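You operate a simulated robot arm through the tools that you are given. There is no shell and no other tool. Be economical: measure what you need, move in short steps, check, and stop when the job is done.

The job below is to be done with a simulated robot arm. You get a single attempt, and the scene is never put back.

TASK
Fit the divider in the long loaf tin, then brown dough by the green lug, cream by the white.

It is judged by the outcome, as a careful person would: the job done as asked, and still so three seconds after it is handed in. It fails if anything else is knocked over, pushed out of place, dropped, spilled or broken.

THE ROBOT
A 5-joint arm with a two-finger parallel gripper, fixed in place. Base frame: the origin is at the foot of the arm, x ahead of it, y to its left, z up; the work surface is at about z = 900. Lengths are in mm, angles in rad, forces in N, time in s.
It reaches about 1134 mm from its shoulder. Its first joint turns from -2.601 to 2.601 rad. Payload 1.57 kg.
The TCP is the grasp point between the finger pads, 30 mm short of the fingertips. In the tool frame z runs along the fingers and y along their closing line. Largest opening 110 mm; finger width 24, thickness 12; the body of the gripper, 48 by 112 mm, starts 78 mm behind the TCP.
Orientation is that of the tool frame in the base frame, as a unit quaternion [w, x, y, z]. With the fingers straight down and closing along the base's y, the tool's x points along the base's -x, its y along +y and its z along -z.

THE INTERFACE
- The arm moves only by the tool apply_moves. Its argument "deltas" is a list of rows, each an object (a shift or turn left out is 0, a gripper value left out holds the last) with "translation": the shift along the base's x, y, z in mm, a list of three; "dr": the turn, a rotation vector about the base's x, y, z in rad, a list of three. In form: [{"translation": [tx, ty, tz], "dr": [ax, ay, az]}, ...]. A call has 1 to 12 rows; each row is the pose to reach, as a shift and turn from the pose commanded when the call began. "fingers" is the gripper command, from -1 (shut) to 1 (fully open), values between in proportion, set as the call begins (left out, the last holds). A row lasts 0.2 s, in which the tool goes at most 50 mm and 0.15 rad; a call with a longer step from one row to the next is refused whole, and so is a gripper value outside its range. Where a pose cannot be reached the arm comes as near as it can. A force on the tool above 40 N (or 10 N above the force at the start of the call, whichever is more), or a blocked arm, ends the call early, and 0.2 s more pass. The fingers move at their own pace (about 72 mm/s each) and stop on an object; they squeeze with about 20 N. The grip force told is the motor's: it shows also when the fingers shut on nothing. Time passes only in rows, and 0.2 s behind the last, so rows that repeat a pose let the fingers close. The reply holds the time, the measured pose of the TCP, the force on the tool along the base axes, the opening and the grip force, in the units named above and with some noise, with the torque about the TCP (base axes, N m) and any sound that the robot's microphone picked up, and new pictures: "show" is both (left out), scene, wrist or none.
- Cameras (640 x 400 px; columns grow to the right, rows downward): "scene" is fixed at [50.1, 650.4, 1636.8]; the picture's right is [-0.35, -0.94, 0.00], its down [-0.63, 0.24, -0.74] and it looks along [0.69, -0.26, -0.67] (base axes); focal length 324 px, centre (320, 200). "wrist" rides on the gripper at [70, 16, -141] in the tool frame; the picture's right is [-0.23, 0.97, 0.00], its down [-0.86, -0.20, -0.48] and it looks along [-0.47, -0.11, 0.88] (tool axes); focal length 222 px, centre (320, 200). There is no depth. A picture from a camera that has moved, and an enlarged one, comes with that camera's place and axes in the base frame and with its lens.
- slide_trunk(by): slides the trunk up (or, below 0, down) by that many mm; the arm rides with it, the base frame stays. It gives what a move gives, with no picture.
- zoom(camera, box): a new picture of the part [left, top, right, bottom] of that camera's present view, enlarged. No time passes.
- sign_off(): hands the job in; it is judged then, once.

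Work in short steps. Places have to be worked out from the pictures, the camera data and where the tool is seen: move nearer, look again, correct. Check each grasp and each placing, and mend what went wrong. You have 120 turns and 200 pictures in all, those below and enlarged ones among them. Open the gripper and draw the arm clear of the work before you hand the job in, unless the task says otherwise; then end with one line.

The tools are called after "Emit:" as a command line: name --argument value ..., lists and objects as JSON in quotes. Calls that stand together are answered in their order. apply_moves: Moves the arm, as the interface text tells. Its arguments: {"type":"object","properties":{"deltas":{"type":"array"},"fingers":{"type":"number"},"show":{"type":"string","enum":["both","scene","wrist","none"]}},"required":["deltas"]} The other tools are called the same way: slide_trunk (by) slides the trunk up or down; zoom (camera, box) takes an enlarged picture of a part of a camera's view; sign_off () hands the job in.

At the start:

```text
t: 0.0
tool_pos: [603.7, 263.2, 1118.2]
tool_rot: [0.0, 0.0, 1.0, 0.0]
wrist_force: [-0.1, 0.5, -0.1]
moment: [0.06, 0.01, -0.01]
gripper_width: 109.9
grip_force: 0.0
trunk travel left (down, up): [-851.0, 119.0]
```

scene: 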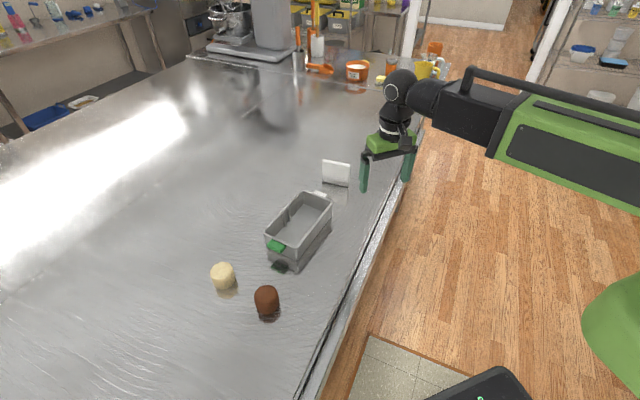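
wrist: 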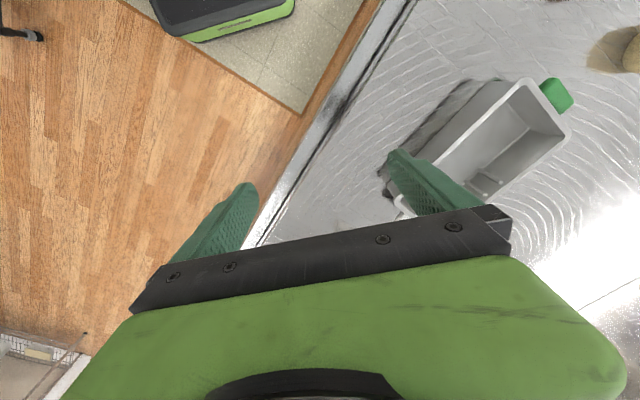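

I see the tin with a green lug (near end), a white lug (far end), a white divider standing behind it, and two doughs. I zoom in to measure.

Emit:
zoom --camera "scene" --box '[200, 140, 376, 250]'

Emit:
zoom --camera "scene" --box '[190, 230, 350, 330]'

```text
3.64 times, centred on (288, 195) of scene
camera zoom: at [50.1, 650.4, 1636.8], right [-0.35, -0.94, 0.0], down [-0.63, 0.24, -0.74], along [0.69, -0.26, -0.67], focal length 1177 px, centre (436, 218)
```

zoom: 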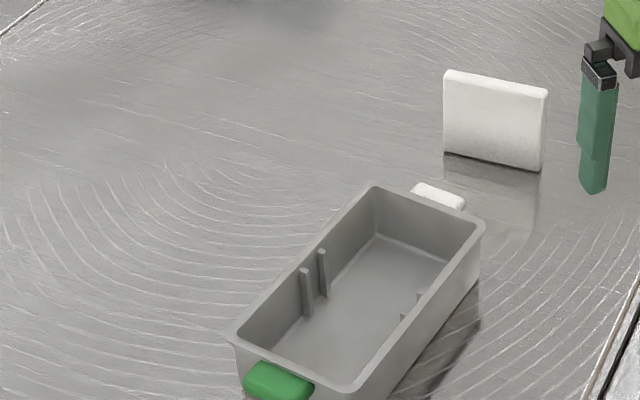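

```text
4.00 times, centred on (270, 280) of scene
camera zoom: at [50.1, 650.4, 1636.8], right [-0.35, -0.94, 0.0], down [-0.63, 0.24, -0.74], along [0.69, -0.26, -0.67], focal length 1295 px, centre (520, -120)
```

zoom: 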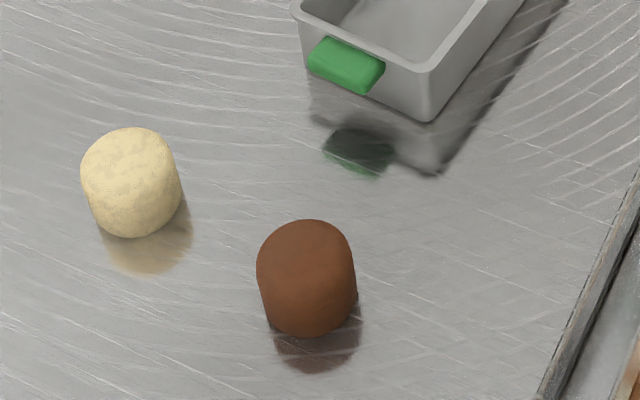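

Rough estimates: divider about 98 x 100 mm, centred near (868, 280), running along (0.6, 0.8). Tin centre is near (695, 471). I move high above the divider with the fingers turned to straddle it.

Emit:
apply_moves --deltas '[{"translation": [38, 2, 5], "dr": [0, 0, 0.132]}, {"translation": [76, 5, 10], "dr": [0, 0, 0.265]}, {"translation": [113, 7, 15], "dr": [0, 0, 0.397]}, {"translation": [151, 10, 20], "dr": [0, 0, 0.53]}, {"translation": [189, 12, 20], "dr": [0, 0, 0.662]}, {"translation": [226, 15, 20], "dr": [0, 0, 0.795]}, {"translation": [264, 17, 20], "dr": [0, 0, 0.927]}, {"translation": [264, 17, 20], "dr": [0, 0, 0.927]}]' --fingers 1

```text
t: 1.8
tool_pos: [867.6, 279.8, 1118.4]
tool_rot: [0.0, -0.447, 0.894, 0.0]
wrist_force: [-0.2, 0.3, -0.9]
moment: [0.02, 0.0, 0.05]
gripper_width: 110.0
grip_force: 0.0
out of reach, approached as far as the arm can: row 1, 2, 3, 4, 5, 6, 7, 8
trunk travel left (down, up): [-851.0, 119.0]
camera wrist: at [812.9, 233.2, 1259.6], right [-0.64, 0.77, 0.0], down [0.67, 0.57, 0.48], along [0.37, 0.31, -0.88], focal length 222 px, centre (320, 200)
```

scene: 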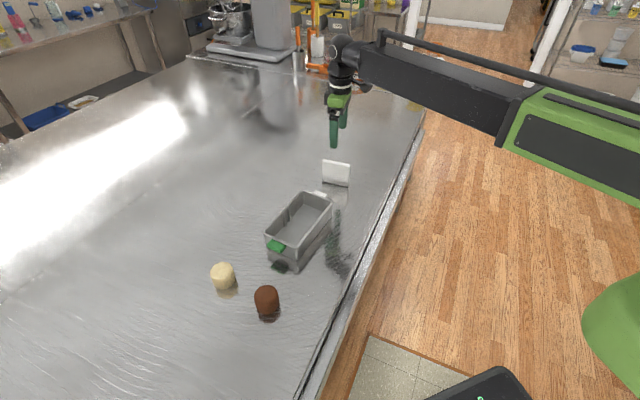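
wrist: 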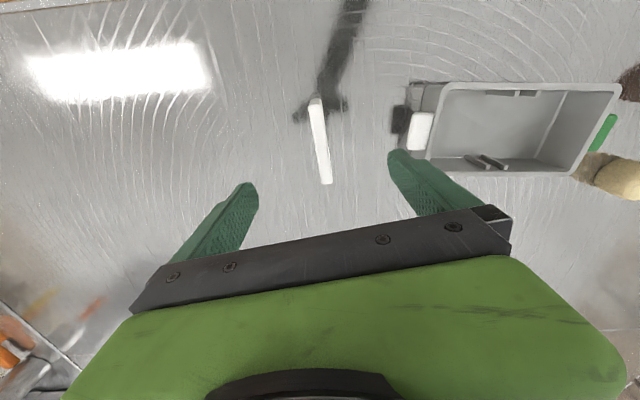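

The divider's top edge is visible between the fingers. I zoom in on the divider and on the tin to measure both.

Emit:
zoom --camera "wrist" --box '[260, 70, 420, 200]'

Emit:
zoom --camera "wrist" --box '[390, 60, 640, 216]'

```text
3.08 times, centred on (340, 135) of wrist
camera zoom: at [812.9, 233.2, 1259.6], right [-0.64, 0.77, 0.0], down [0.67, 0.57, 0.48], along [0.37, 0.31, -0.88], focal length 684 px, centre (258, 400)
```

zoom: 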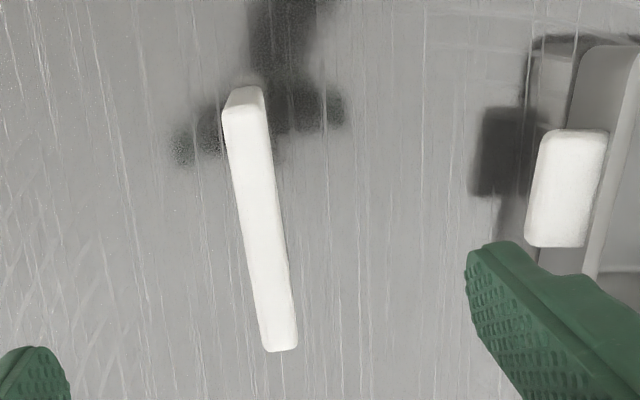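

```text
2.56 times, centred on (515, 138) of wrist
camera zoom: at [812.9, 233.2, 1259.6], right [-0.64, 0.77, 0.0], down [0.67, 0.57, 0.48], along [0.37, 0.31, -0.88], focal length 569 px, centre (-179, 359)
```

zoom: 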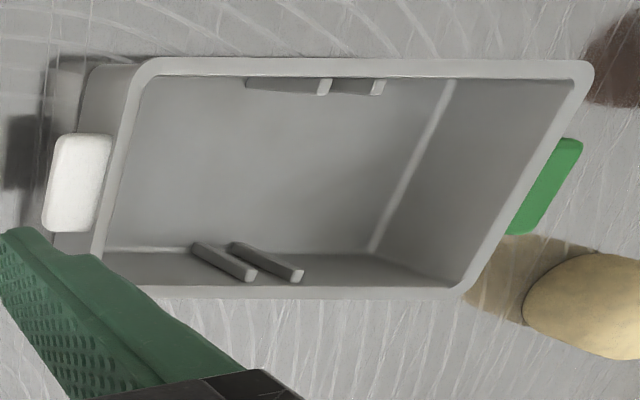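

Divider: top at z≈995, thickness about 14, centre about (867.5, 281.5), plate angle about 48°. Tin rim is at z≈964. I look at the tin from directly overhead before grasping, to locate the rib slot.

Emit:
apply_moves --deltas '[{"translation": [-18, 37, 0], "dr": [0, 0, -0.04]}, {"translation": [-36, 75, 0], "dr": [0, 0, -0.08]}, {"translation": [-54, 112, 0], "dr": [0, 0, -0.12]}, {"translation": [-73, 149, 0], "dr": [0, 0, -0.16]}, {"translation": [-91, 187, 0], "dr": [0, 0, -0.2]}, {"translation": [-109, 224, 0], "dr": [0, 0, -0.227]}, {"translation": [-109, 224, 0], "dr": [0, 0, -0.227]}]' --show "wrist"

Emit:
zoom --camera "wrist" --box '[180, 0, 460, 175]'

```text
t: 3.4
tool_pos: [757.2, 503.1, 1117.8]
tool_rot: [-0.001, -0.342, 0.94, 0.001]
wrist_force: [-0.2, -0.7, 0.2]
moment: [0.01, -0.05, -0.02]
gripper_width: 110.2
grip_force: 0.0
trunk travel left (down, up): [-851.0, 119.0]
camera wrist: at [694.6, 471.6, 1259.4], right [-0.45, 0.89, 0.0], down [0.78, 0.4, 0.48], along [0.43, 0.22, -0.88], focal length 222 px, centre (320, 200)
```

wrist: 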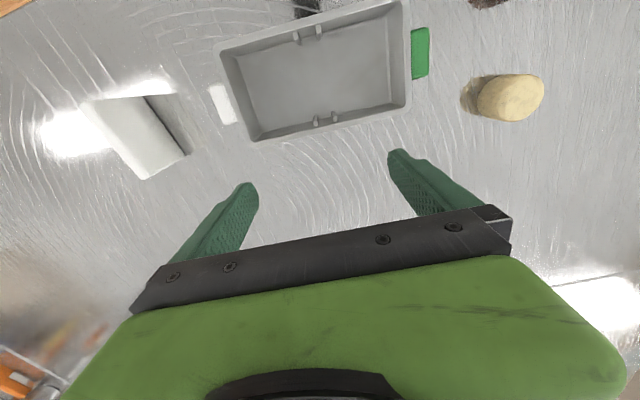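

```text
2.29 times, centred on (320, 88) of wrist
camera zoom: at [694.6, 471.6, 1259.4], right [-0.45, 0.89, 0.0], down [0.78, 0.4, 0.48], along [0.43, 0.22, -0.88], focal length 508 px, centre (320, 457)
```

zoom: 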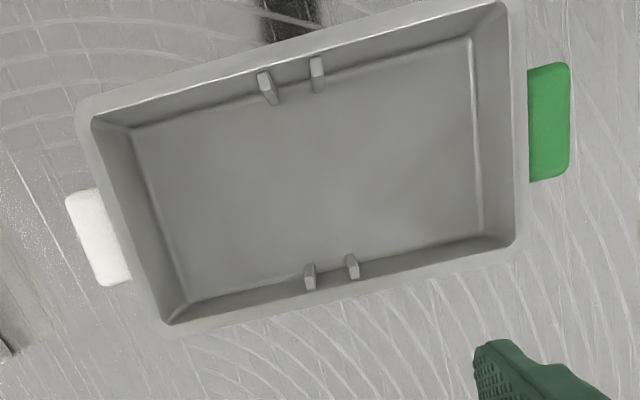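

Tin centre and slot come out at about (698.5, 469.5), with the short axis at about 39.3° and the slot about 20 mm wide for the 14 mm plate. I return to above the divider, aligned at 48.3°.

Emit:
apply_moves --deltas '[{"translation": [18, -37, 0], "dr": [0, 0, 0.02]}, {"translation": [36, -75, 0], "dr": [0, 0, 0.04]}, {"translation": [54, -112, 0], "dr": [0, 0, 0.07]}, {"translation": [73, -149, 0], "dr": [0, 0, 0.1]}, {"translation": [91, -187, 0], "dr": [0, 0, 0.12]}, {"translation": [109.5, -222, 0], "dr": [0, 0, 0.143]}, {"translation": [109.5, -222, -30], "dr": [0, 0, 0.143]}, {"translation": [109.5, -222, -60], "dr": [0, 0, 0.143]}, {"translation": [109.5, -222, -60], "dr": [0, 0, 0.143]}]' --show "wrist"

Emit:
zoom --camera "wrist" --box '[240, 50, 420, 210]'

```text
t: 5.4
tool_pos: [867.8, 282.0, 1118.3]
tool_rot: [0.001, -0.409, 0.912, 0.001]
wrist_force: [-1.0, -0.1, 0.5]
moment: [-0.01, -0.03, 0.0]
gripper_width: 110.0
grip_force: 0.1
out of reach, approached as far as the arm can: row 7, 8, 9
trunk travel left (down, up): [-851.0, 119.0]
camera wrist: at [809.6, 240.0, 1259.4], right [-0.58, 0.82, 0.0], down [0.72, 0.51, 0.48], along [0.39, 0.28, -0.88], focal length 222 px, centre (320, 200)
```

wrist: 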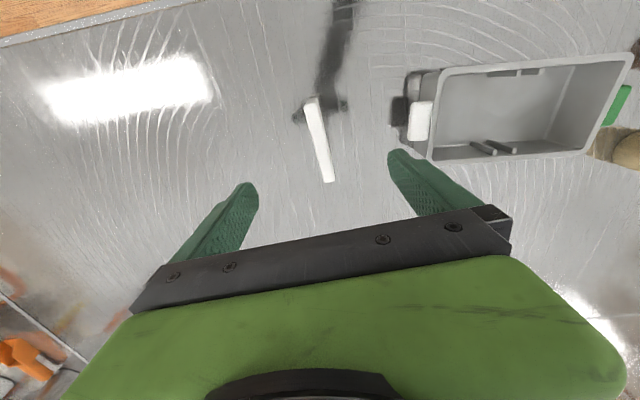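

```text
2.50 times, centred on (330, 130) of wrist
camera zoom: at [809.6, 240.0, 1259.4], right [-0.58, 0.82, 0.0], down [0.72, 0.51, 0.48], along [0.39, 0.28, -0.88], focal length 555 px, centre (295, 375)
```

zoom: 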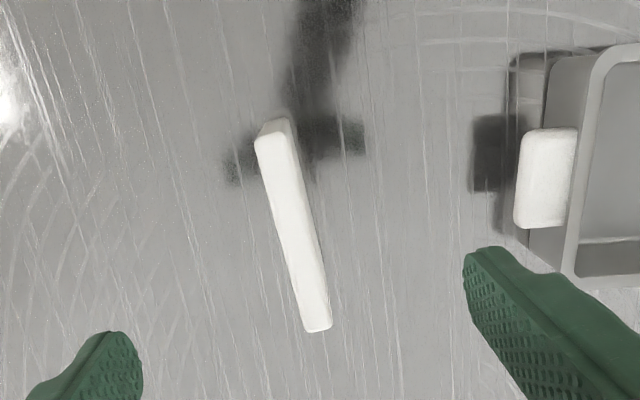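

The center sits at about (865.4, 281.4), angle about 49°, so alignment is good. The arm evidently cannot change z itself, so I'll use the trunk for height. I test it with a small lowering.

Emit:
slide_trunk --by -60

Emit:
apply_moves --deltas '[{"translation": [-2, 0, 0], "dr": [0, 0, 0.01]}]' --show "wrist"

```text
t: 6.4
tool_pos: [867.2, 282.3, 1057.7]
tool_rot: [0.0, -0.408, 0.913, 0.0]
wrist_force: [-0.7, 0.4, 0.4]
moment: [-0.01, -0.01, -0.01]
gripper_width: 109.9
grip_force: 0.2
trunk travel left (down, up): [-791.0, 179.0]
```

```text
t: 6.8
tool_pos: [865.8, 281.1, 1057.4]
tool_rot: [0.0, -0.413, 0.911, 0.0]
wrist_force: [0.7, 0.9, 0.1]
moment: [0.03, 0.0, -0.02]
gripper_width: 110.2
grip_force: 0.0
trunk travel left (down, up): [-791.0, 179.0]
camera wrist: at [808.0, 239.3, 1199.4], right [-0.58, 0.81, 0.0], down [0.71, 0.51, 0.48], along [0.39, 0.28, -0.88], focal length 222 px, centre (320, 200)
```

wrist: 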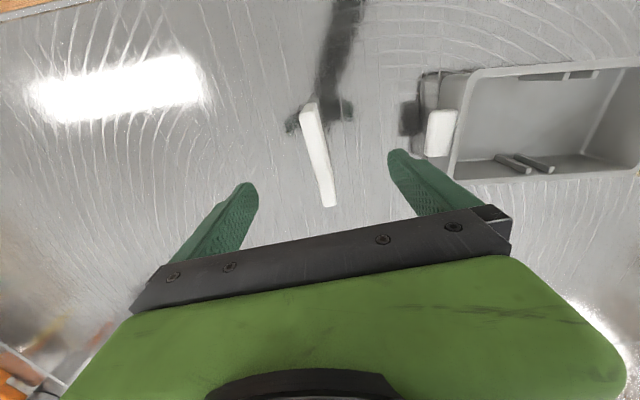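

The trunk gives vertical motion. The plate is between the fingers and there is clearance to the tin, so I lower to the grasp height of z≈975.

Emit:
slide_trunk --by -82

Emit:
apply_moves --deltas '[{"translation": [0, 0, 0]}]'

Emit:
zoom --camera "scene" --box '[260, 100, 420, 240]'

```text
t: 8.0
tool_pos: [866.2, 281.6, 976.6]
tool_rot: [0.0, -0.413, 0.911, 0.0]
wrist_force: [0.0, 1.8, -0.2]
moment: [-0.04, 0.04, 0.0]
gripper_width: 109.8
grip_force: 0.0
trunk travel left (down, up): [-709.0, 261.0]
```

```text
t: 8.4
tool_pos: [866.6, 280.8, 975.4]
tool_rot: [0.0, -0.414, 0.91, 0.0]
wrist_force: [0.1, -0.5, 0.2]
moment: [-0.02, 0.01, 0.03]
gripper_width: 110.0
grip_force: 0.0
trunk travel left (down, up): [-709.0, 261.0]
camera wrist: at [808.0, 239.3, 1117.4], right [-0.58, 0.81, 0.0], down [0.71, 0.51, 0.48], along [0.39, 0.28, -0.88], focal length 222 px, centre (320, 200)
```

scene: 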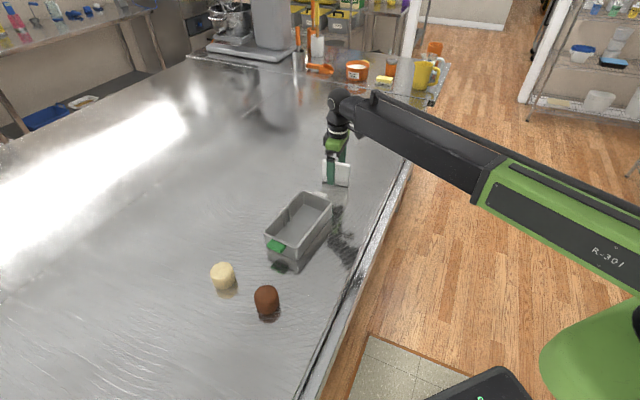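
wrist: 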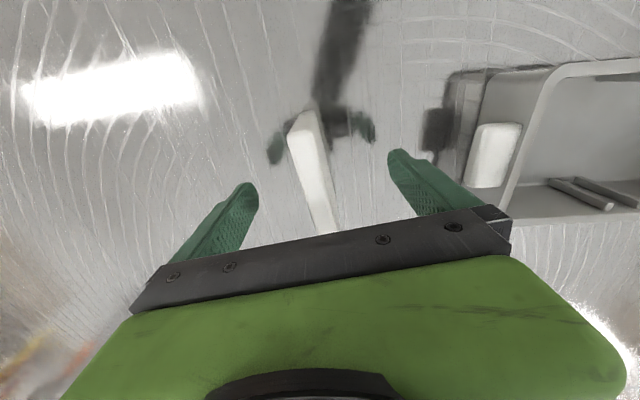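

```text
2.86 times, centred on (340, 170) of scene
camera zoom: at [50.1, 650.4, 1636.8], right [-0.35, -0.94, 0.0], down [-0.63, 0.24, -0.74], along [0.69, -0.26, -0.67], focal length 925 px, centre (263, 286)
```

zoom: 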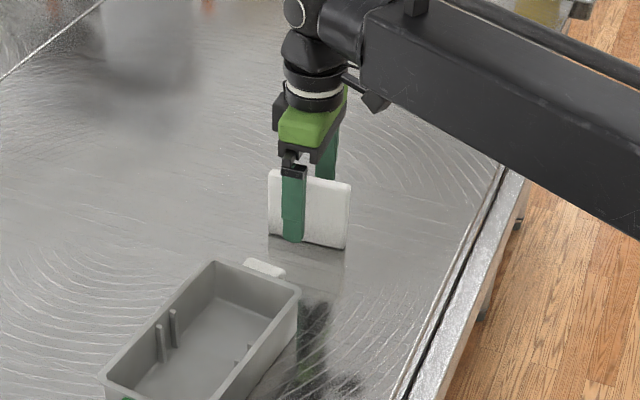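

The plate is between the pads, so I close.

Emit:
apply_moves --deltas '[{"translation": [0, 0, 0]}, {"translation": [0, 0, 0]}, {"translation": [0, 0, 0]}, {"translation": [0, 0, 0]}, {"translation": [0, 0, 0]}]' --fingers -1 --show "wrist"

```text
t: 9.6
tool_pos: [865.7, 280.6, 976.2]
tool_rot: [0.0, -0.414, 0.91, 0.0]
wrist_force: [0.5, 0.1, -0.2]
moment: [0.04, -0.03, -0.02]
gripper_width: 15.5
grip_force: 20.0
trunk travel left (down, up): [-709.0, 261.0]
camera wrist: at [808.1, 239.3, 1117.4], right [-0.58, 0.81, 0.0], down [0.71, 0.51, 0.48], along [0.39, 0.28, -0.88], focal length 222 px, centre (320, 200)
```

wrist: 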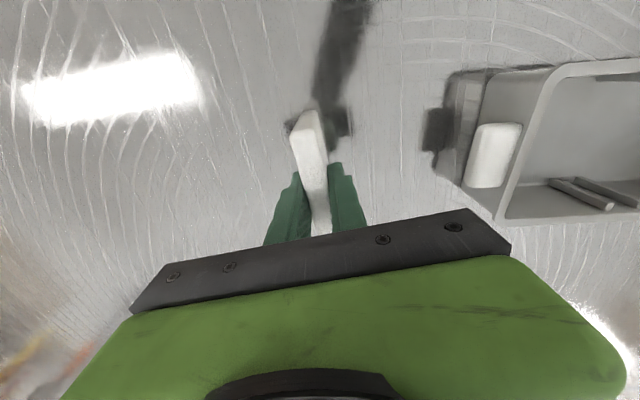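

Gripped at 15.5 mm with 20 N. I lift 110 mm with the trunk and look.

Emit:
slide_trunk --by 110

Emit:
apply_moves --deltas '[{"translation": [0, 0, 0]}]'

Emit:
zoom --camera "scene" --box '[290, 80, 390, 200]'

Emit:
zoom --camera "wrist" --box '[240, 80, 420, 250]'

```text
t: 11.0
tool_pos: [866.0, 281.4, 1085.7]
tool_rot: [-0.001, -0.414, 0.91, 0.0]
wrist_force: [-0.3, 0.5, -0.2]
moment: [0.02, 0.0, -0.02]
gripper_width: 15.5
grip_force: 20.2
trunk travel left (down, up): [-819.0, 151.0]
```

```text
t: 11.4
tool_pos: [865.4, 280.7, 1085.2]
tool_rot: [-0.001, -0.414, 0.91, 0.001]
wrist_force: [0.7, 0.4, -0.9]
moment: [-0.02, -0.01, -0.03]
gripper_width: 15.6
grip_force: 20.2
trunk travel left (down, up): [-819.0, 151.0]
camera wrist: at [808.2, 239.4, 1227.2], right [-0.58, 0.81, 0.0], down [0.71, 0.51, 0.48], along [0.39, 0.28, -0.88], focal length 222 px, centre (320, 200)
```

scene: 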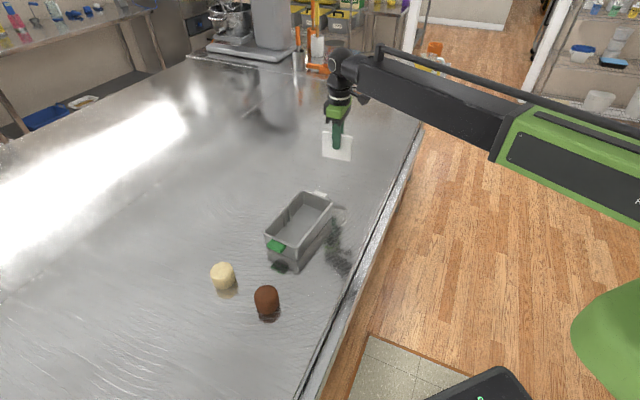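
wrist: 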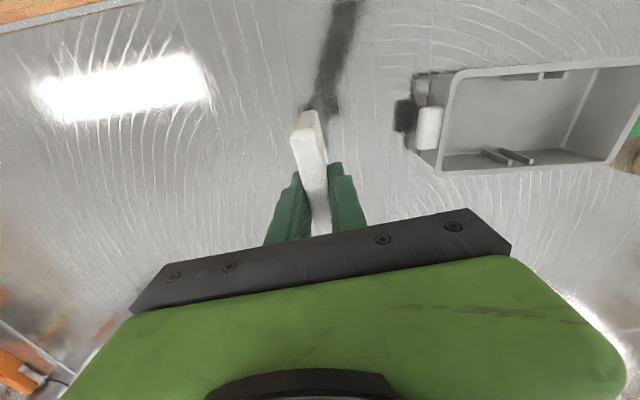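

```text
3.33 times, centred on (340, 140) of scene
camera zoom: at [50.1, 650.4, 1636.8], right [-0.35, -0.94, 0.0], down [-0.63, 0.24, -0.74], along [0.69, -0.26, -0.67], focal length 1079 px, centre (253, 400)
```

zoom: 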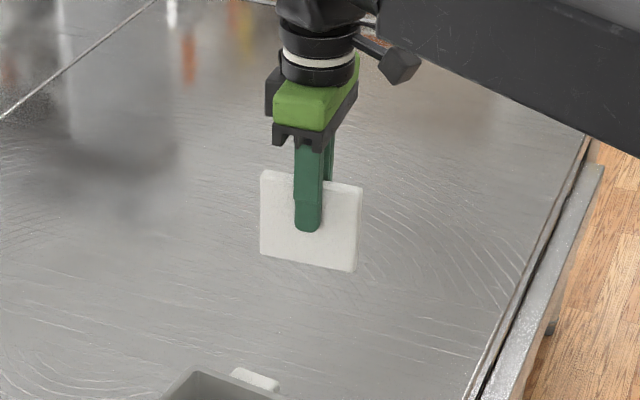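

```text
2.35 times, centred on (330, 165) of wrist
camera zoom: at [808.2, 239.4, 1227.2], right [-0.58, 0.81, 0.0], down [0.71, 0.51, 0.48], along [0.39, 0.28, -0.88], focal length 523 px, centre (296, 282)
```

zoom: 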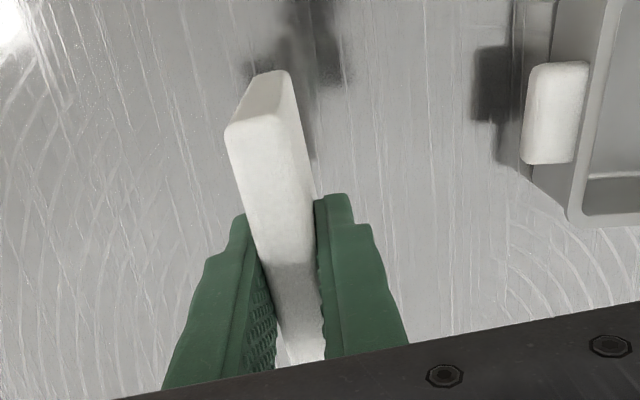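

The plate is held level and centred within about 2 mm. I move above the slot, turning to 39.3°.

Emit:
apply_moves --deltas '[{"translation": [-28, 31, 0], "dr": [0, 0, -0.028]}, {"translation": [-56, 63, 0], "dr": [0, 0, -0.056]}, {"translation": [-83, 94, 0], "dr": [0, 0, -0.084]}, {"translation": [-111, 126, 0], "dr": [0, 0, -0.112]}, {"translation": [-139, 157, 0], "dr": [0, 0, -0.14]}, {"translation": [-167, 188.5, 0], "dr": [0, 0, -0.168]}, {"translation": [-167, 188.5, 0], "dr": [0, 0, -0.168]}]'

Emit:
zoom --camera "scene" --box '[240, 130, 380, 280]'

Emit:
zoom --camera "wrist" --box '[160, 40, 480, 240]'

```text
t: 13.0
tool_pos: [699.2, 468.7, 1085.7]
tool_rot: [-0.001, -0.335, 0.942, 0.0]
wrist_force: [-0.8, -0.5, -1.1]
moment: [-0.01, -0.02, 0.03]
gripper_width: 15.6
grip_force: 20.0
trunk travel left (down, up): [-819.0, 151.0]
camera wrist: at [634.5, 438.2, 1227.2], right [-0.44, 0.9, 0.0], down [0.79, 0.39, 0.48], along [0.43, 0.21, -0.88], focal length 222 px, centre (320, 200)
```

scene: 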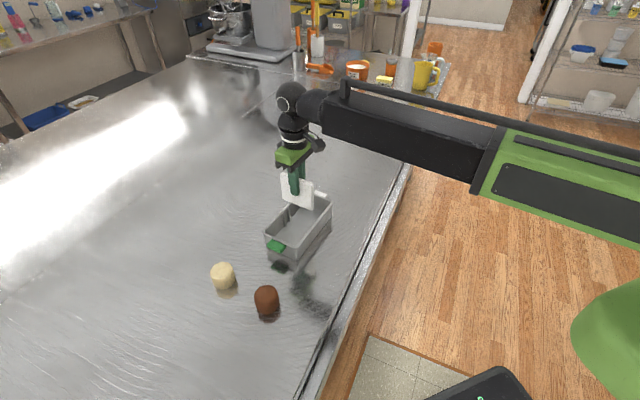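
wrist: 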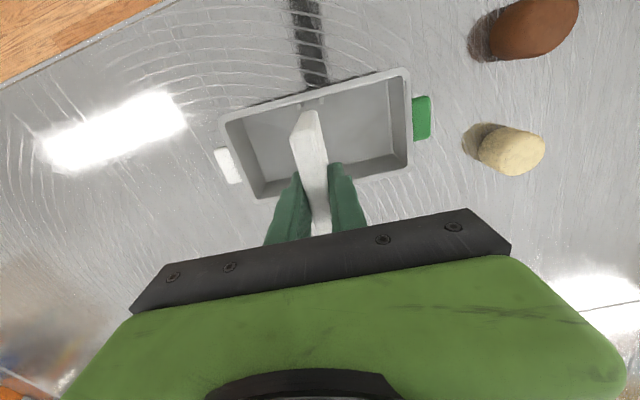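

```text
2.67 times, centred on (310, 205) of scene
camera zoom: at [50.1, 650.4, 1636.8], right [-0.35, -0.94, 0.0], down [-0.63, 0.24, -0.74], along [0.69, -0.26, -0.67], focal length 863 px, centre (347, 187)
```

zoom: 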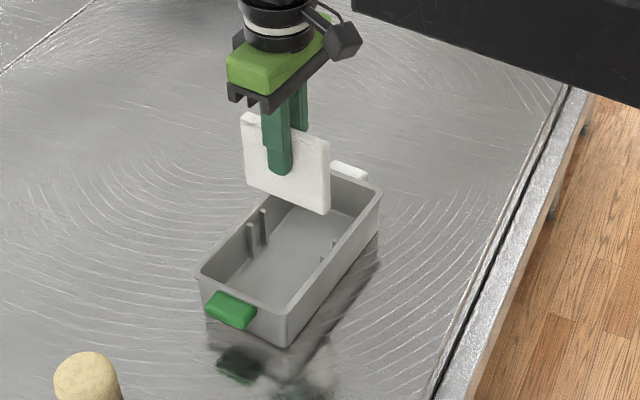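

```text
2.00 times, centred on (320, 140) of wrist
camera zoom: at [634.5, 438.2, 1227.2], right [-0.44, 0.9, 0.0], down [0.79, 0.39, 0.48], along [0.43, 0.21, -0.88], focal length 444 px, centre (320, 320)
```

zoom: 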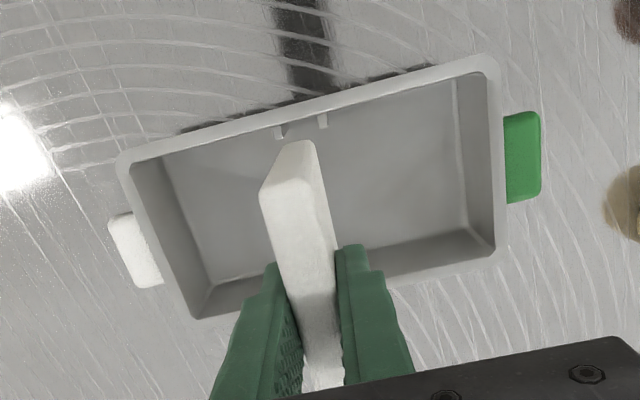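

Geometry agrees: plate end and ribs coincide within about 1 mm. I lower until the plate bottom is about 10 mm below the rim and check forces.

Emit:
slide_trunk --by -58

Emit:
apply_moves --deltas '[{"translation": [0, 0, 0]}]'

Emit:
zoom --camera "scene" --box '[250, 160, 350, 280]'

Emit:
zoom --camera "wrist" --box '[200, 40, 440, 240]'

```text
t: 14.0
tool_pos: [699.0, 470.0, 1027.9]
tool_rot: [0.0, -0.335, 0.942, 0.0]
wrist_force: [-1.9, 0.1, 1.9]
moment: [0.07, -0.05, -0.01]
gripper_width: 15.7
grip_force: 20.2
trunk travel left (down, up): [-761.0, 209.0]
```

```text
t: 14.4
tool_pos: [697.8, 469.0, 1027.8]
tool_rot: [0.0, -0.335, 0.942, 0.001]
wrist_force: [-0.6, -1.3, 2.6]
moment: [0.05, -0.08, -0.01]
gripper_width: 15.6
grip_force: 19.2
trunk travel left (down, up): [-761.0, 209.0]
camera wrist: at [634.2, 437.8, 1169.5], right [-0.44, 0.9, 0.0], down [0.79, 0.39, 0.48], along [0.43, 0.21, -0.88], focal length 222 px, centre (320, 200)
```

scene: 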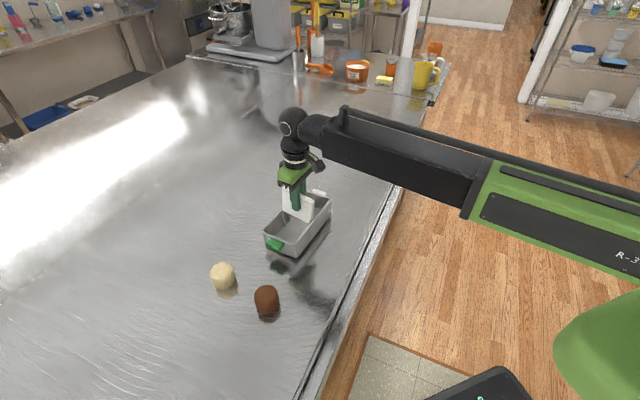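
wrist: 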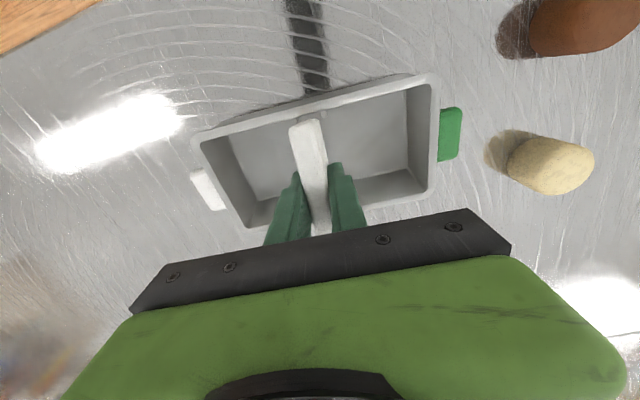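

```text
3.33 times, centred on (300, 220) of scene
camera zoom: at [50.1, 650.4, 1636.8], right [-0.35, -0.94, 0.0], down [-0.63, 0.24, -0.74], along [0.69, -0.26, -0.67], focal length 1079 px, centre (387, 133)
```

zoom: 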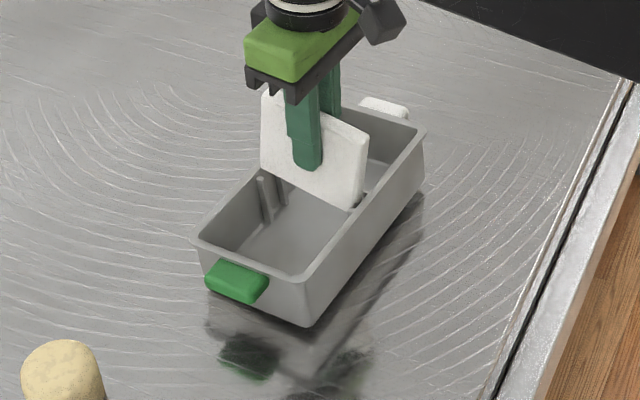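

```text
2.00 times, centred on (320, 140) of wrist
camera zoom: at [634.2, 437.8, 1169.5], right [-0.44, 0.9, 0.0], down [0.79, 0.39, 0.48], along [0.43, 0.21, -0.88], focal length 444 px, centre (320, 320)
```

zoom: 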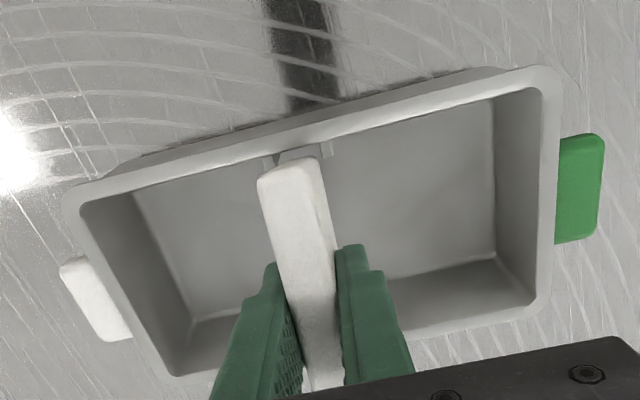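

There is a slight upward force of about 2.6 N. I zoom in on the plate ends.

Emit:
zoom --camera "scene" --box '[276, 180, 336, 230]'

Emit:
zoom --camera "wrist" --box '[280, 95, 370, 155]'

```text
8.00 times, centred on (306, 205) of scene
camera zoom: at [50.1, 650.4, 1636.8], right [-0.35, -0.94, 0.0], down [-0.63, 0.24, -0.74], along [0.69, -0.26, -0.67], focal length 2590 px, centre (432, 160)
```

zoom: 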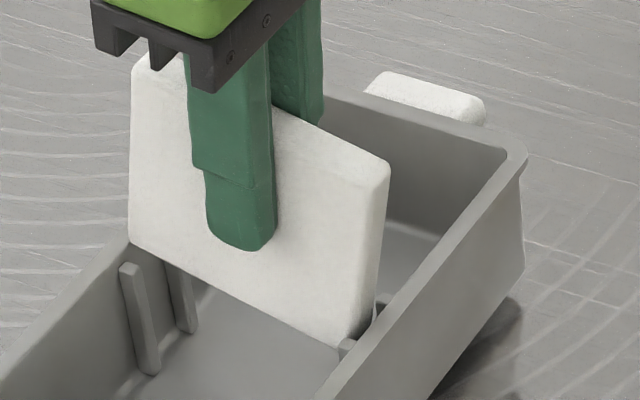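

```text
6.67 times, centred on (325, 125) of wrist
camera zoom: at [634.2, 437.8, 1169.5], right [-0.44, 0.9, 0.0], down [0.79, 0.39, 0.48], along [0.43, 0.21, -0.88], focal length 1481 px, centre (287, 700)
```

zoom: 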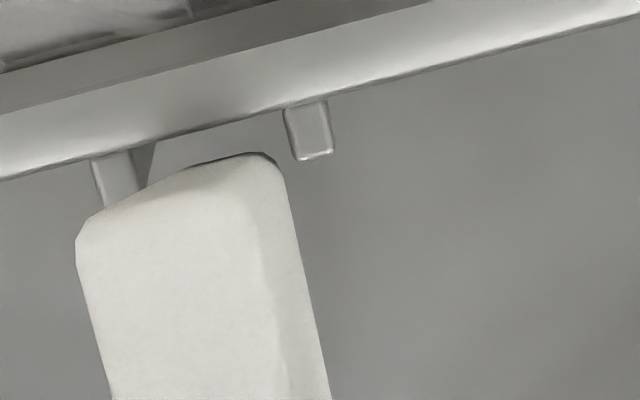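

The far (left) end of the plate seems to be resting on the rim and the plate has tilted slightly. I raise it and re-measure.

Emit:
slide_trunk --by 45

Emit:
apply_moves --deltas '[{"translation": [0, 0, 0]}]' --show "none"

Emit:
zoom --camera "scene" --box '[260, 160, 350, 230]'

Emit:
zoom --camera "wrist" --box '[260, 70, 400, 240]'

```text
t: 15.3
tool_pos: [699.4, 469.4, 1072.8]
tool_rot: [0.001, -0.336, 0.942, 0.001]
wrist_force: [0.2, 0.1, -1.0]
moment: [-0.02, 0.03, 0.0]
gripper_width: 15.6
grip_force: 19.3
trunk travel left (down, up): [-806.0, 164.0]
```

```text
t: 15.7
tool_pos: [699.7, 469.5, 1072.9]
tool_rot: [0.0, -0.335, 0.942, 0.0]
wrist_force: [-0.1, -0.3, -0.4]
moment: [0.01, 0.0, 0.01]
gripper_width: 15.8
grip_force: 19.7
trunk travel left (down, up): [-806.0, 164.0]
```

```text
5.71 times, centred on (305, 195) of scene
camera zoom: at [50.1, 650.4, 1636.8], right [-0.35, -0.94, 0.0], down [-0.63, 0.24, -0.74], along [0.69, -0.26, -0.67], focal length 1850 px, centre (406, 229)
```

zoom: 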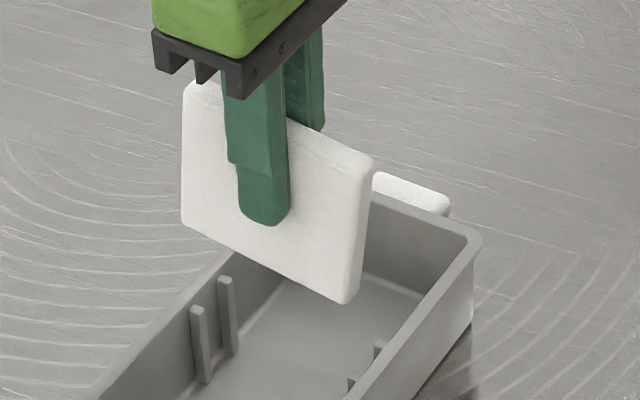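

```text
2.35 times, centred on (330, 155) of wrist
camera zoom: at [634.5, 438.1, 1214.2], right [-0.44, 0.9, 0.0], down [0.79, 0.39, 0.48], along [0.43, 0.21, -0.88], focal length 523 px, centre (296, 306)
```

zoom: 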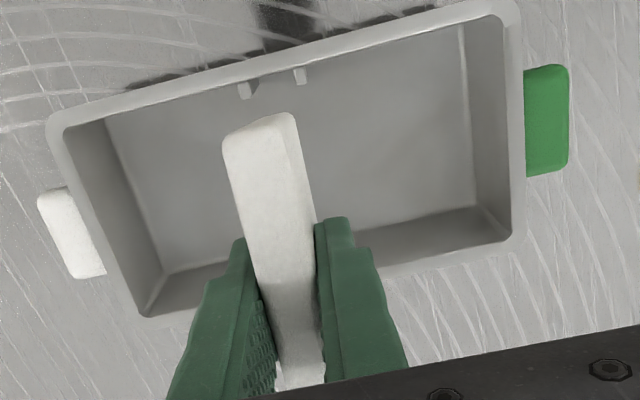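

The plate tilted about 6° in the grip because its far end caught the rim. I'll carry it back to its clear spot, set it level on the table, and regrip it a bit better centred.

Emit:
apply_moves --deltas '[{"translation": [28, -31, 0]}, {"translation": [56, -63, 0]}, {"translation": [83, -94, 0]}, {"translation": [111, -126, 0]}, {"translation": [139, -157, 0]}, {"translation": [167, -188.5, 0]}, {"translation": [167, -188.5, 0]}]' --show "none"

Emit:
slide_trunk --by -85

Emit:
slide_trunk --by -8

Emit:
zoom --camera "scene" --box '[290, 120, 390, 200]'

```text
t: 17.3
tool_pos: [866.7, 281.3, 1073.1]
tool_rot: [0.0, -0.336, 0.942, 0.0]
wrist_force: [-0.2, -0.3, -1.0]
moment: [0.02, 0.02, -0.01]
gripper_width: 15.7
grip_force: 20.3
trunk travel left (down, up): [-806.0, 164.0]
```

```text
t: 18.5
tool_pos: [867.1, 280.0, 989.3]
tool_rot: [-0.001, -0.335, 0.942, 0.0]
wrist_force: [-0.1, 0.1, -1.7]
moment: [-0.02, 0.02, -0.01]
gripper_width: 15.6
grip_force: 20.6
trunk travel left (down, up): [-721.0, 249.0]
```

```text
t: 19.0
tool_pos: [867.2, 279.8, 980.9]
tool_rot: [0.0, -0.336, 0.942, 0.001]
wrist_force: [-0.3, -0.1, -2.0]
moment: [0.0, -0.01, -0.01]
gripper_width: 15.8
grip_force: 20.1
trunk travel left (down, up): [-713.0, 257.0]
```

```text
5.00 times, centred on (340, 160) of scene
camera zoom: at [50.1, 650.4, 1636.8], right [-0.35, -0.94, 0.0], down [-0.63, 0.24, -0.74], along [0.69, -0.26, -0.67], focal length 1619 px, centre (220, 400)
```

zoom: 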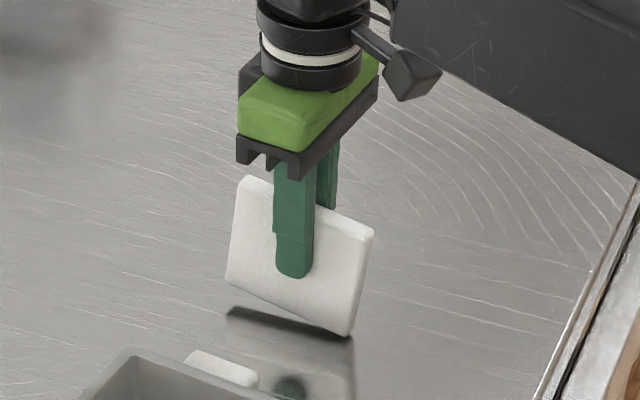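

Tilted as judged, and not quite on the table yet. I keep lowering in small steps.

Emit:
slide_trunk --by -4

Emit:
slide_trunk --by -3

Emit:
zoom --camera "scene" --box '[290, 120, 390, 200]'

```text
t: 19.6
tool_pos: [866.6, 281.3, 977.2]
tool_rot: [0.0, -0.336, 0.942, -0.001]
wrist_force: [1.6, 1.3, 11.2]
moment: [-0.2, 0.25, 0.03]
gripper_width: 15.6
grip_force: 20.0
trunk travel left (down, up): [-709.0, 261.0]
```

```text
t: 20.1
tool_pos: [865.7, 281.7, 972.6]
tool_rot: [0.0, -0.335, 0.942, 0.0]
wrist_force: [2.4, 2.3, 12.1]
moment: [-0.17, 0.22, 0.04]
gripper_width: 15.7
grip_force: 19.9
trunk travel left (down, up): [-706.0, 264.0]
```

```text
5.00 times, centred on (340, 160) of scene
camera zoom: at [50.1, 650.4, 1636.8], right [-0.35, -0.94, 0.0], down [-0.63, 0.24, -0.74], along [0.69, -0.26, -0.67], focal length 1619 px, centre (220, 400)
```

zoom: 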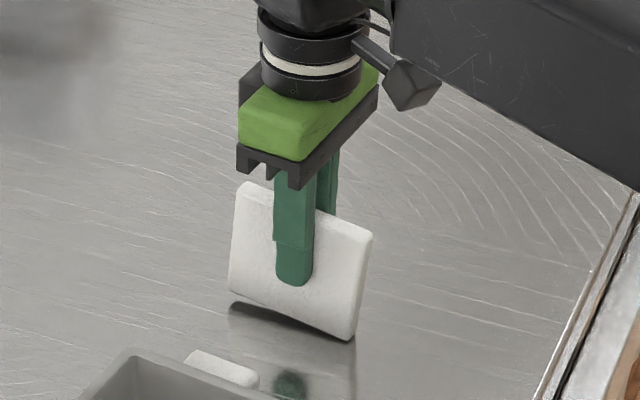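

It is pivoting back toward level with gentle force. I continue two more small steps.

Emit:
slide_trunk --by -3

Emit:
slide_trunk --by -2

Emit:
zoom --camera "scene" --box '[290, 120, 390, 200]'

```text
t: 20.6
tool_pos: [866.5, 280.6, 970.3]
tool_rot: [0.0, -0.335, 0.942, 0.0]
wrist_force: [1.2, 2.7, 10.2]
moment: [-0.19, 0.24, 0.0]
gripper_width: 15.9
grip_force: 19.7
trunk travel left (down, up): [-703.0, 267.0]
```

```text
t: 21.1
tool_pos: [866.2, 280.3, 968.0]
tool_rot: [0.0, -0.335, 0.942, 0.0]
wrist_force: [1.7, 2.6, 9.6]
moment: [-0.15, 0.24, 0.04]
gripper_width: 15.6
grip_force: 19.5
trunk travel left (down, up): [-701.0, 269.0]
```

```text
5.00 times, centred on (340, 160) of scene
camera zoom: at [50.1, 650.4, 1636.8], right [-0.35, -0.94, 0.0], down [-0.63, 0.24, -0.74], along [0.69, -0.26, -0.67], focal length 1619 px, centre (220, 400)
```

zoom: 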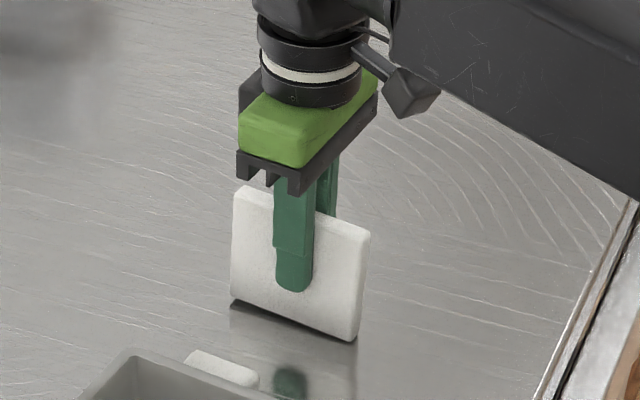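

Nearly level. One more small step, then I open a little so it stands freely.

Emit:
slide_trunk --by -2

Emit:
apply_moves --deltas '[{"translation": [0, 0, 0]}, {"translation": [0, 0, 0]}]' --fingers -0.5 --show "wrist"

Emit:
zoom --camera "scene" --box '[290, 120, 390, 200]'

Emit:
zoom --camera "wrist" --box '[250, 80, 410, 240]'

```text
t: 21.6
tool_pos: [866.3, 280.6, 965.7]
tool_rot: [0.0, -0.336, 0.942, 0.001]
wrist_force: [1.2, 2.6, 9.3]
moment: [-0.12, 0.32, -0.08]
gripper_width: 15.3
grip_force: 19.9
trunk travel left (down, up): [-699.0, 271.0]
```

```text
t: 22.2
tool_pos: [866.9, 280.3, 965.6]
tool_rot: [0.001, -0.336, 0.942, 0.0]
wrist_force: [-0.3, -0.6, 0.3]
moment: [0.02, -0.01, -0.01]
gripper_width: 27.2
grip_force: 0.0
trunk travel left (down, up): [-699.0, 271.0]
camera wrist: at [802.2, 249.0, 1107.2], right [-0.44, 0.9, 0.0], down [0.79, 0.39, 0.48], along [0.43, 0.21, -0.88], focal length 222 px, centre (320, 200)
```

wrist: 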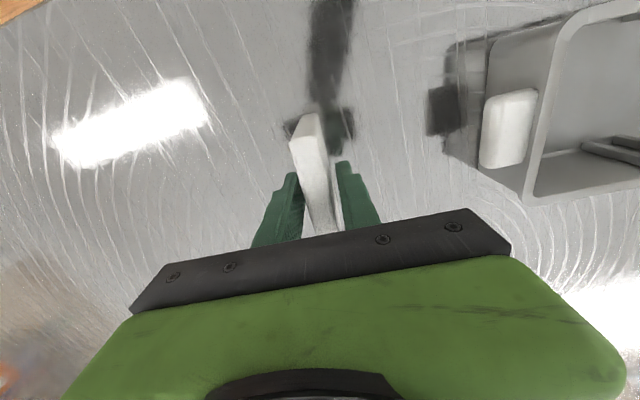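

```text
5.00 times, centred on (340, 160) of scene
camera zoom: at [50.1, 650.4, 1636.8], right [-0.35, -0.94, 0.0], down [-0.63, 0.24, -0.74], along [0.69, -0.26, -0.67], focal length 1619 px, centre (220, 400)
```

zoom: 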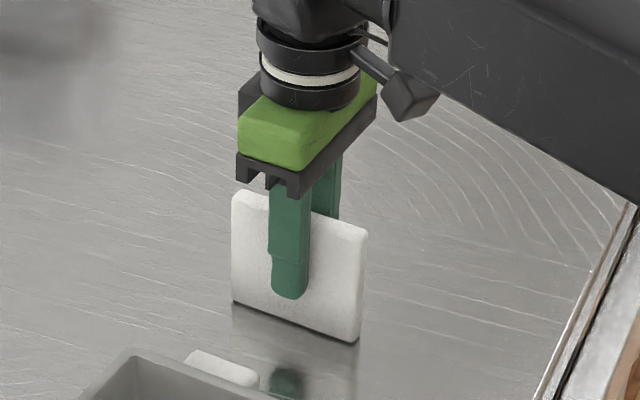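

```text
2.50 times, centred on (330, 160) of wrist
camera zoom: at [802.2, 249.0, 1107.2], right [-0.44, 0.9, 0.0], down [0.79, 0.39, 0.48], along [0.43, 0.21, -0.88], focal length 555 px, centre (295, 300)
```

zoom: 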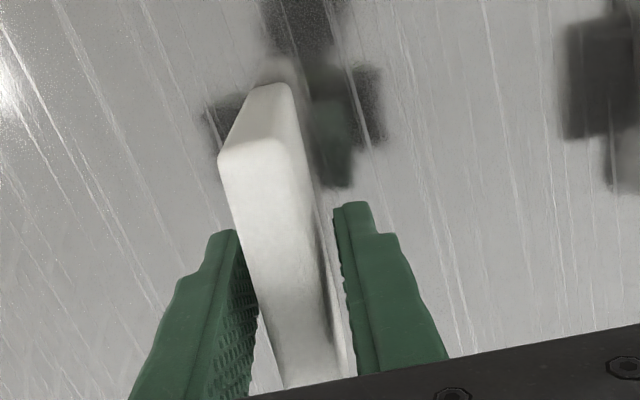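

The plate now stands level, with its centre about 3 mm further along its length than the TCP. I shift, raise a little and regrip.

Emit:
slide_trunk --by 8

Emit:
apply_moves --deltas '[{"translation": [2.3, 1.9, 0]}, {"translation": [2.3, 1.9, 0]}]' --show "none"

Emit:
apply_moves --deltas '[{"translation": [0, 0, 0]}, {"translation": [0, 0, 0]}, {"translation": [0, 0, 0]}]' --fingers -1 --show "none"

Emit:
slide_trunk --by 110

Emit:
zoom --camera "wrist" --box '[250, 80, 410, 240]'

Emit:
zoom --camera "scene" --box '[290, 90, 390, 170]'

```text
t: 22.8
tool_pos: [866.6, 281.8, 974.3]
tool_rot: [0.0, -0.336, 0.942, 0.0]
wrist_force: [0.2, 0.0, 0.3]
moment: [-0.02, -0.01, -0.01]
gripper_width: 27.5
grip_force: 0.1
trunk travel left (down, up): [-707.0, 263.0]
```

```text
t: 23.4
tool_pos: [868.2, 281.9, 973.7]
tool_rot: [0.0, -0.335, 0.942, 0.0]
wrist_force: [0.0, -0.5, 0.4]
moment: [0.01, 0.06, -0.02]
gripper_width: 27.5
grip_force: 0.1
trunk travel left (down, up): [-707.0, 263.0]
```

```text
t: 24.2
tool_pos: [868.4, 282.3, 973.1]
tool_rot: [0.0, -0.336, 0.942, 0.001]
wrist_force: [0.3, 0.4, -0.1]
moment: [-0.01, -0.02, 0.02]
gripper_width: 15.6
grip_force: 19.8
trunk travel left (down, up): [-707.0, 263.0]
```

```text
t: 25.6
tool_pos: [868.7, 282.4, 1084.5]
tool_rot: [-0.001, -0.336, 0.942, 0.0]
wrist_force: [-0.2, -0.3, -0.7]
moment: [-0.03, -0.03, 0.02]
gripper_width: 15.6
grip_force: 19.3
trunk travel left (down, up): [-817.0, 153.0]
```

```text
2.50 times, centred on (330, 160) of wrist
camera zoom: at [804.7, 250.8, 1225.2], right [-0.44, 0.9, 0.0], down [0.79, 0.39, 0.48], along [0.43, 0.21, -0.88], focal length 555 px, centre (295, 300)
```

zoom: 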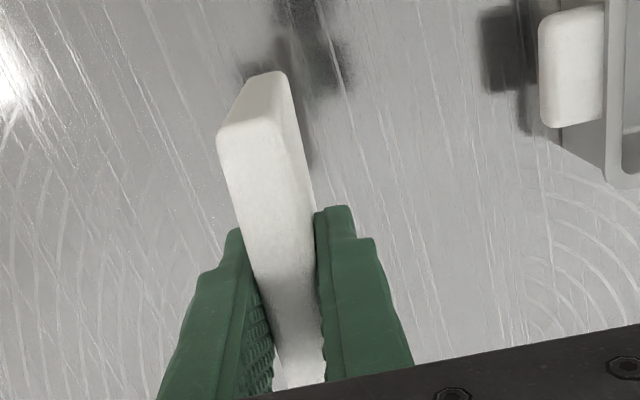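

```text
5.00 times, centred on (340, 130) of scene
camera zoom: at [50.1, 650.4, 1636.8], right [-0.35, -0.94, 0.0], down [-0.63, 0.24, -0.74], along [0.69, -0.26, -0.67], focal length 1619 px, centre (220, 550)
```

zoom: 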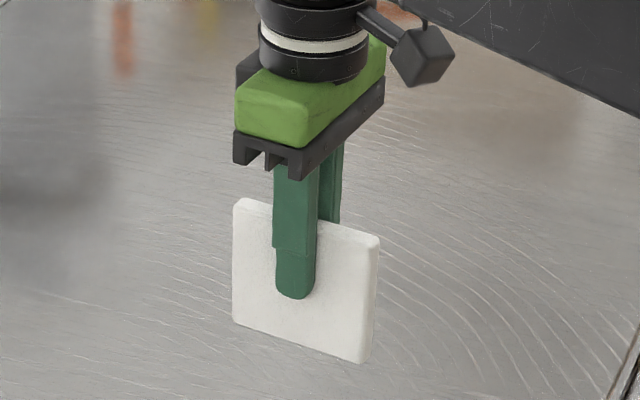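

Level and centred, with the near end 48 mm from the TCP. I move above the slot, aiming at (697.5, 468.4), and lower to just above the rim for a check.

Emit:
apply_moves --deltas '[{"translation": [-28, 31, 0]}, {"translation": [-57, 62, 0]}, {"translation": [-85, 93, 0]}, {"translation": [-114, 124, 0]}, {"translation": [-142, 155, 0]}, {"translation": [-171, 186.2, 0]}, {"translation": [-171, 186.2, 0]}]' --show "none"

Emit:
slide_trunk --by -38

Emit:
zoom --camera "scene" --box '[268, 170, 348, 220]'

Emit:
zoom --camera "wrist" --box '[200, 50, 440, 200]'

```text
t: 27.2
tool_pos: [696.9, 469.8, 1084.5]
tool_rot: [0.0, -0.335, 0.942, 0.0]
wrist_force: [-0.2, 0.1, -1.6]
moment: [0.01, 0.02, -0.01]
gripper_width: 15.6
grip_force: 20.1
trunk travel left (down, up): [-817.0, 153.0]
```

```text
t: 28.1
tool_pos: [697.3, 469.0, 1045.6]
tool_rot: [0.001, -0.335, 0.942, 0.0]
wrist_force: [0.4, 0.2, -1.4]
moment: [-0.02, 0.02, 0.02]
gripper_width: 15.6
grip_force: 20.0
trunk travel left (down, up): [-779.0, 191.0]
```

```text
8.00 times, centred on (308, 195) of scene
camera zoom: at [50.1, 650.4, 1636.8], right [-0.35, -0.94, 0.0], down [-0.63, 0.24, -0.74], along [0.69, -0.26, -0.67], focal length 2590 px, centre (416, 240)
```

zoom: 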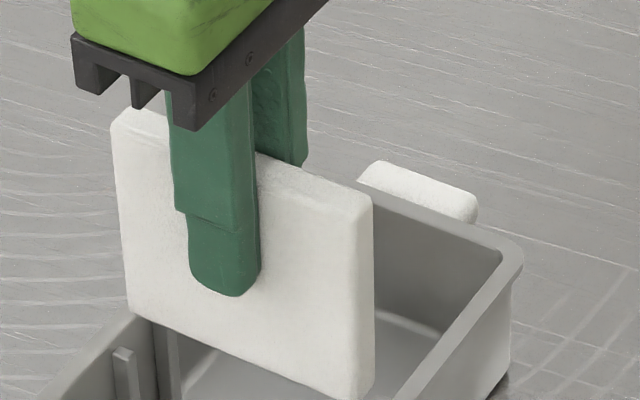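

```text
2.67 times, centred on (320, 125) of wrist
camera zoom: at [633.2, 437.6, 1187.3], right [-0.44, 0.9, 0.0], down [0.79, 0.39, 0.48], along [0.43, 0.21, -0.88], focal length 592 px, centre (320, 400)
```

zoom: 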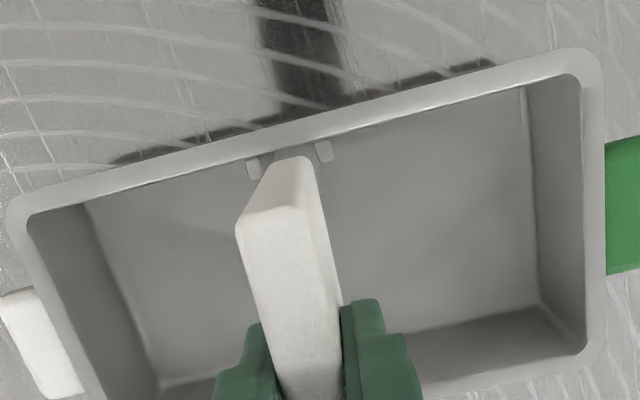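

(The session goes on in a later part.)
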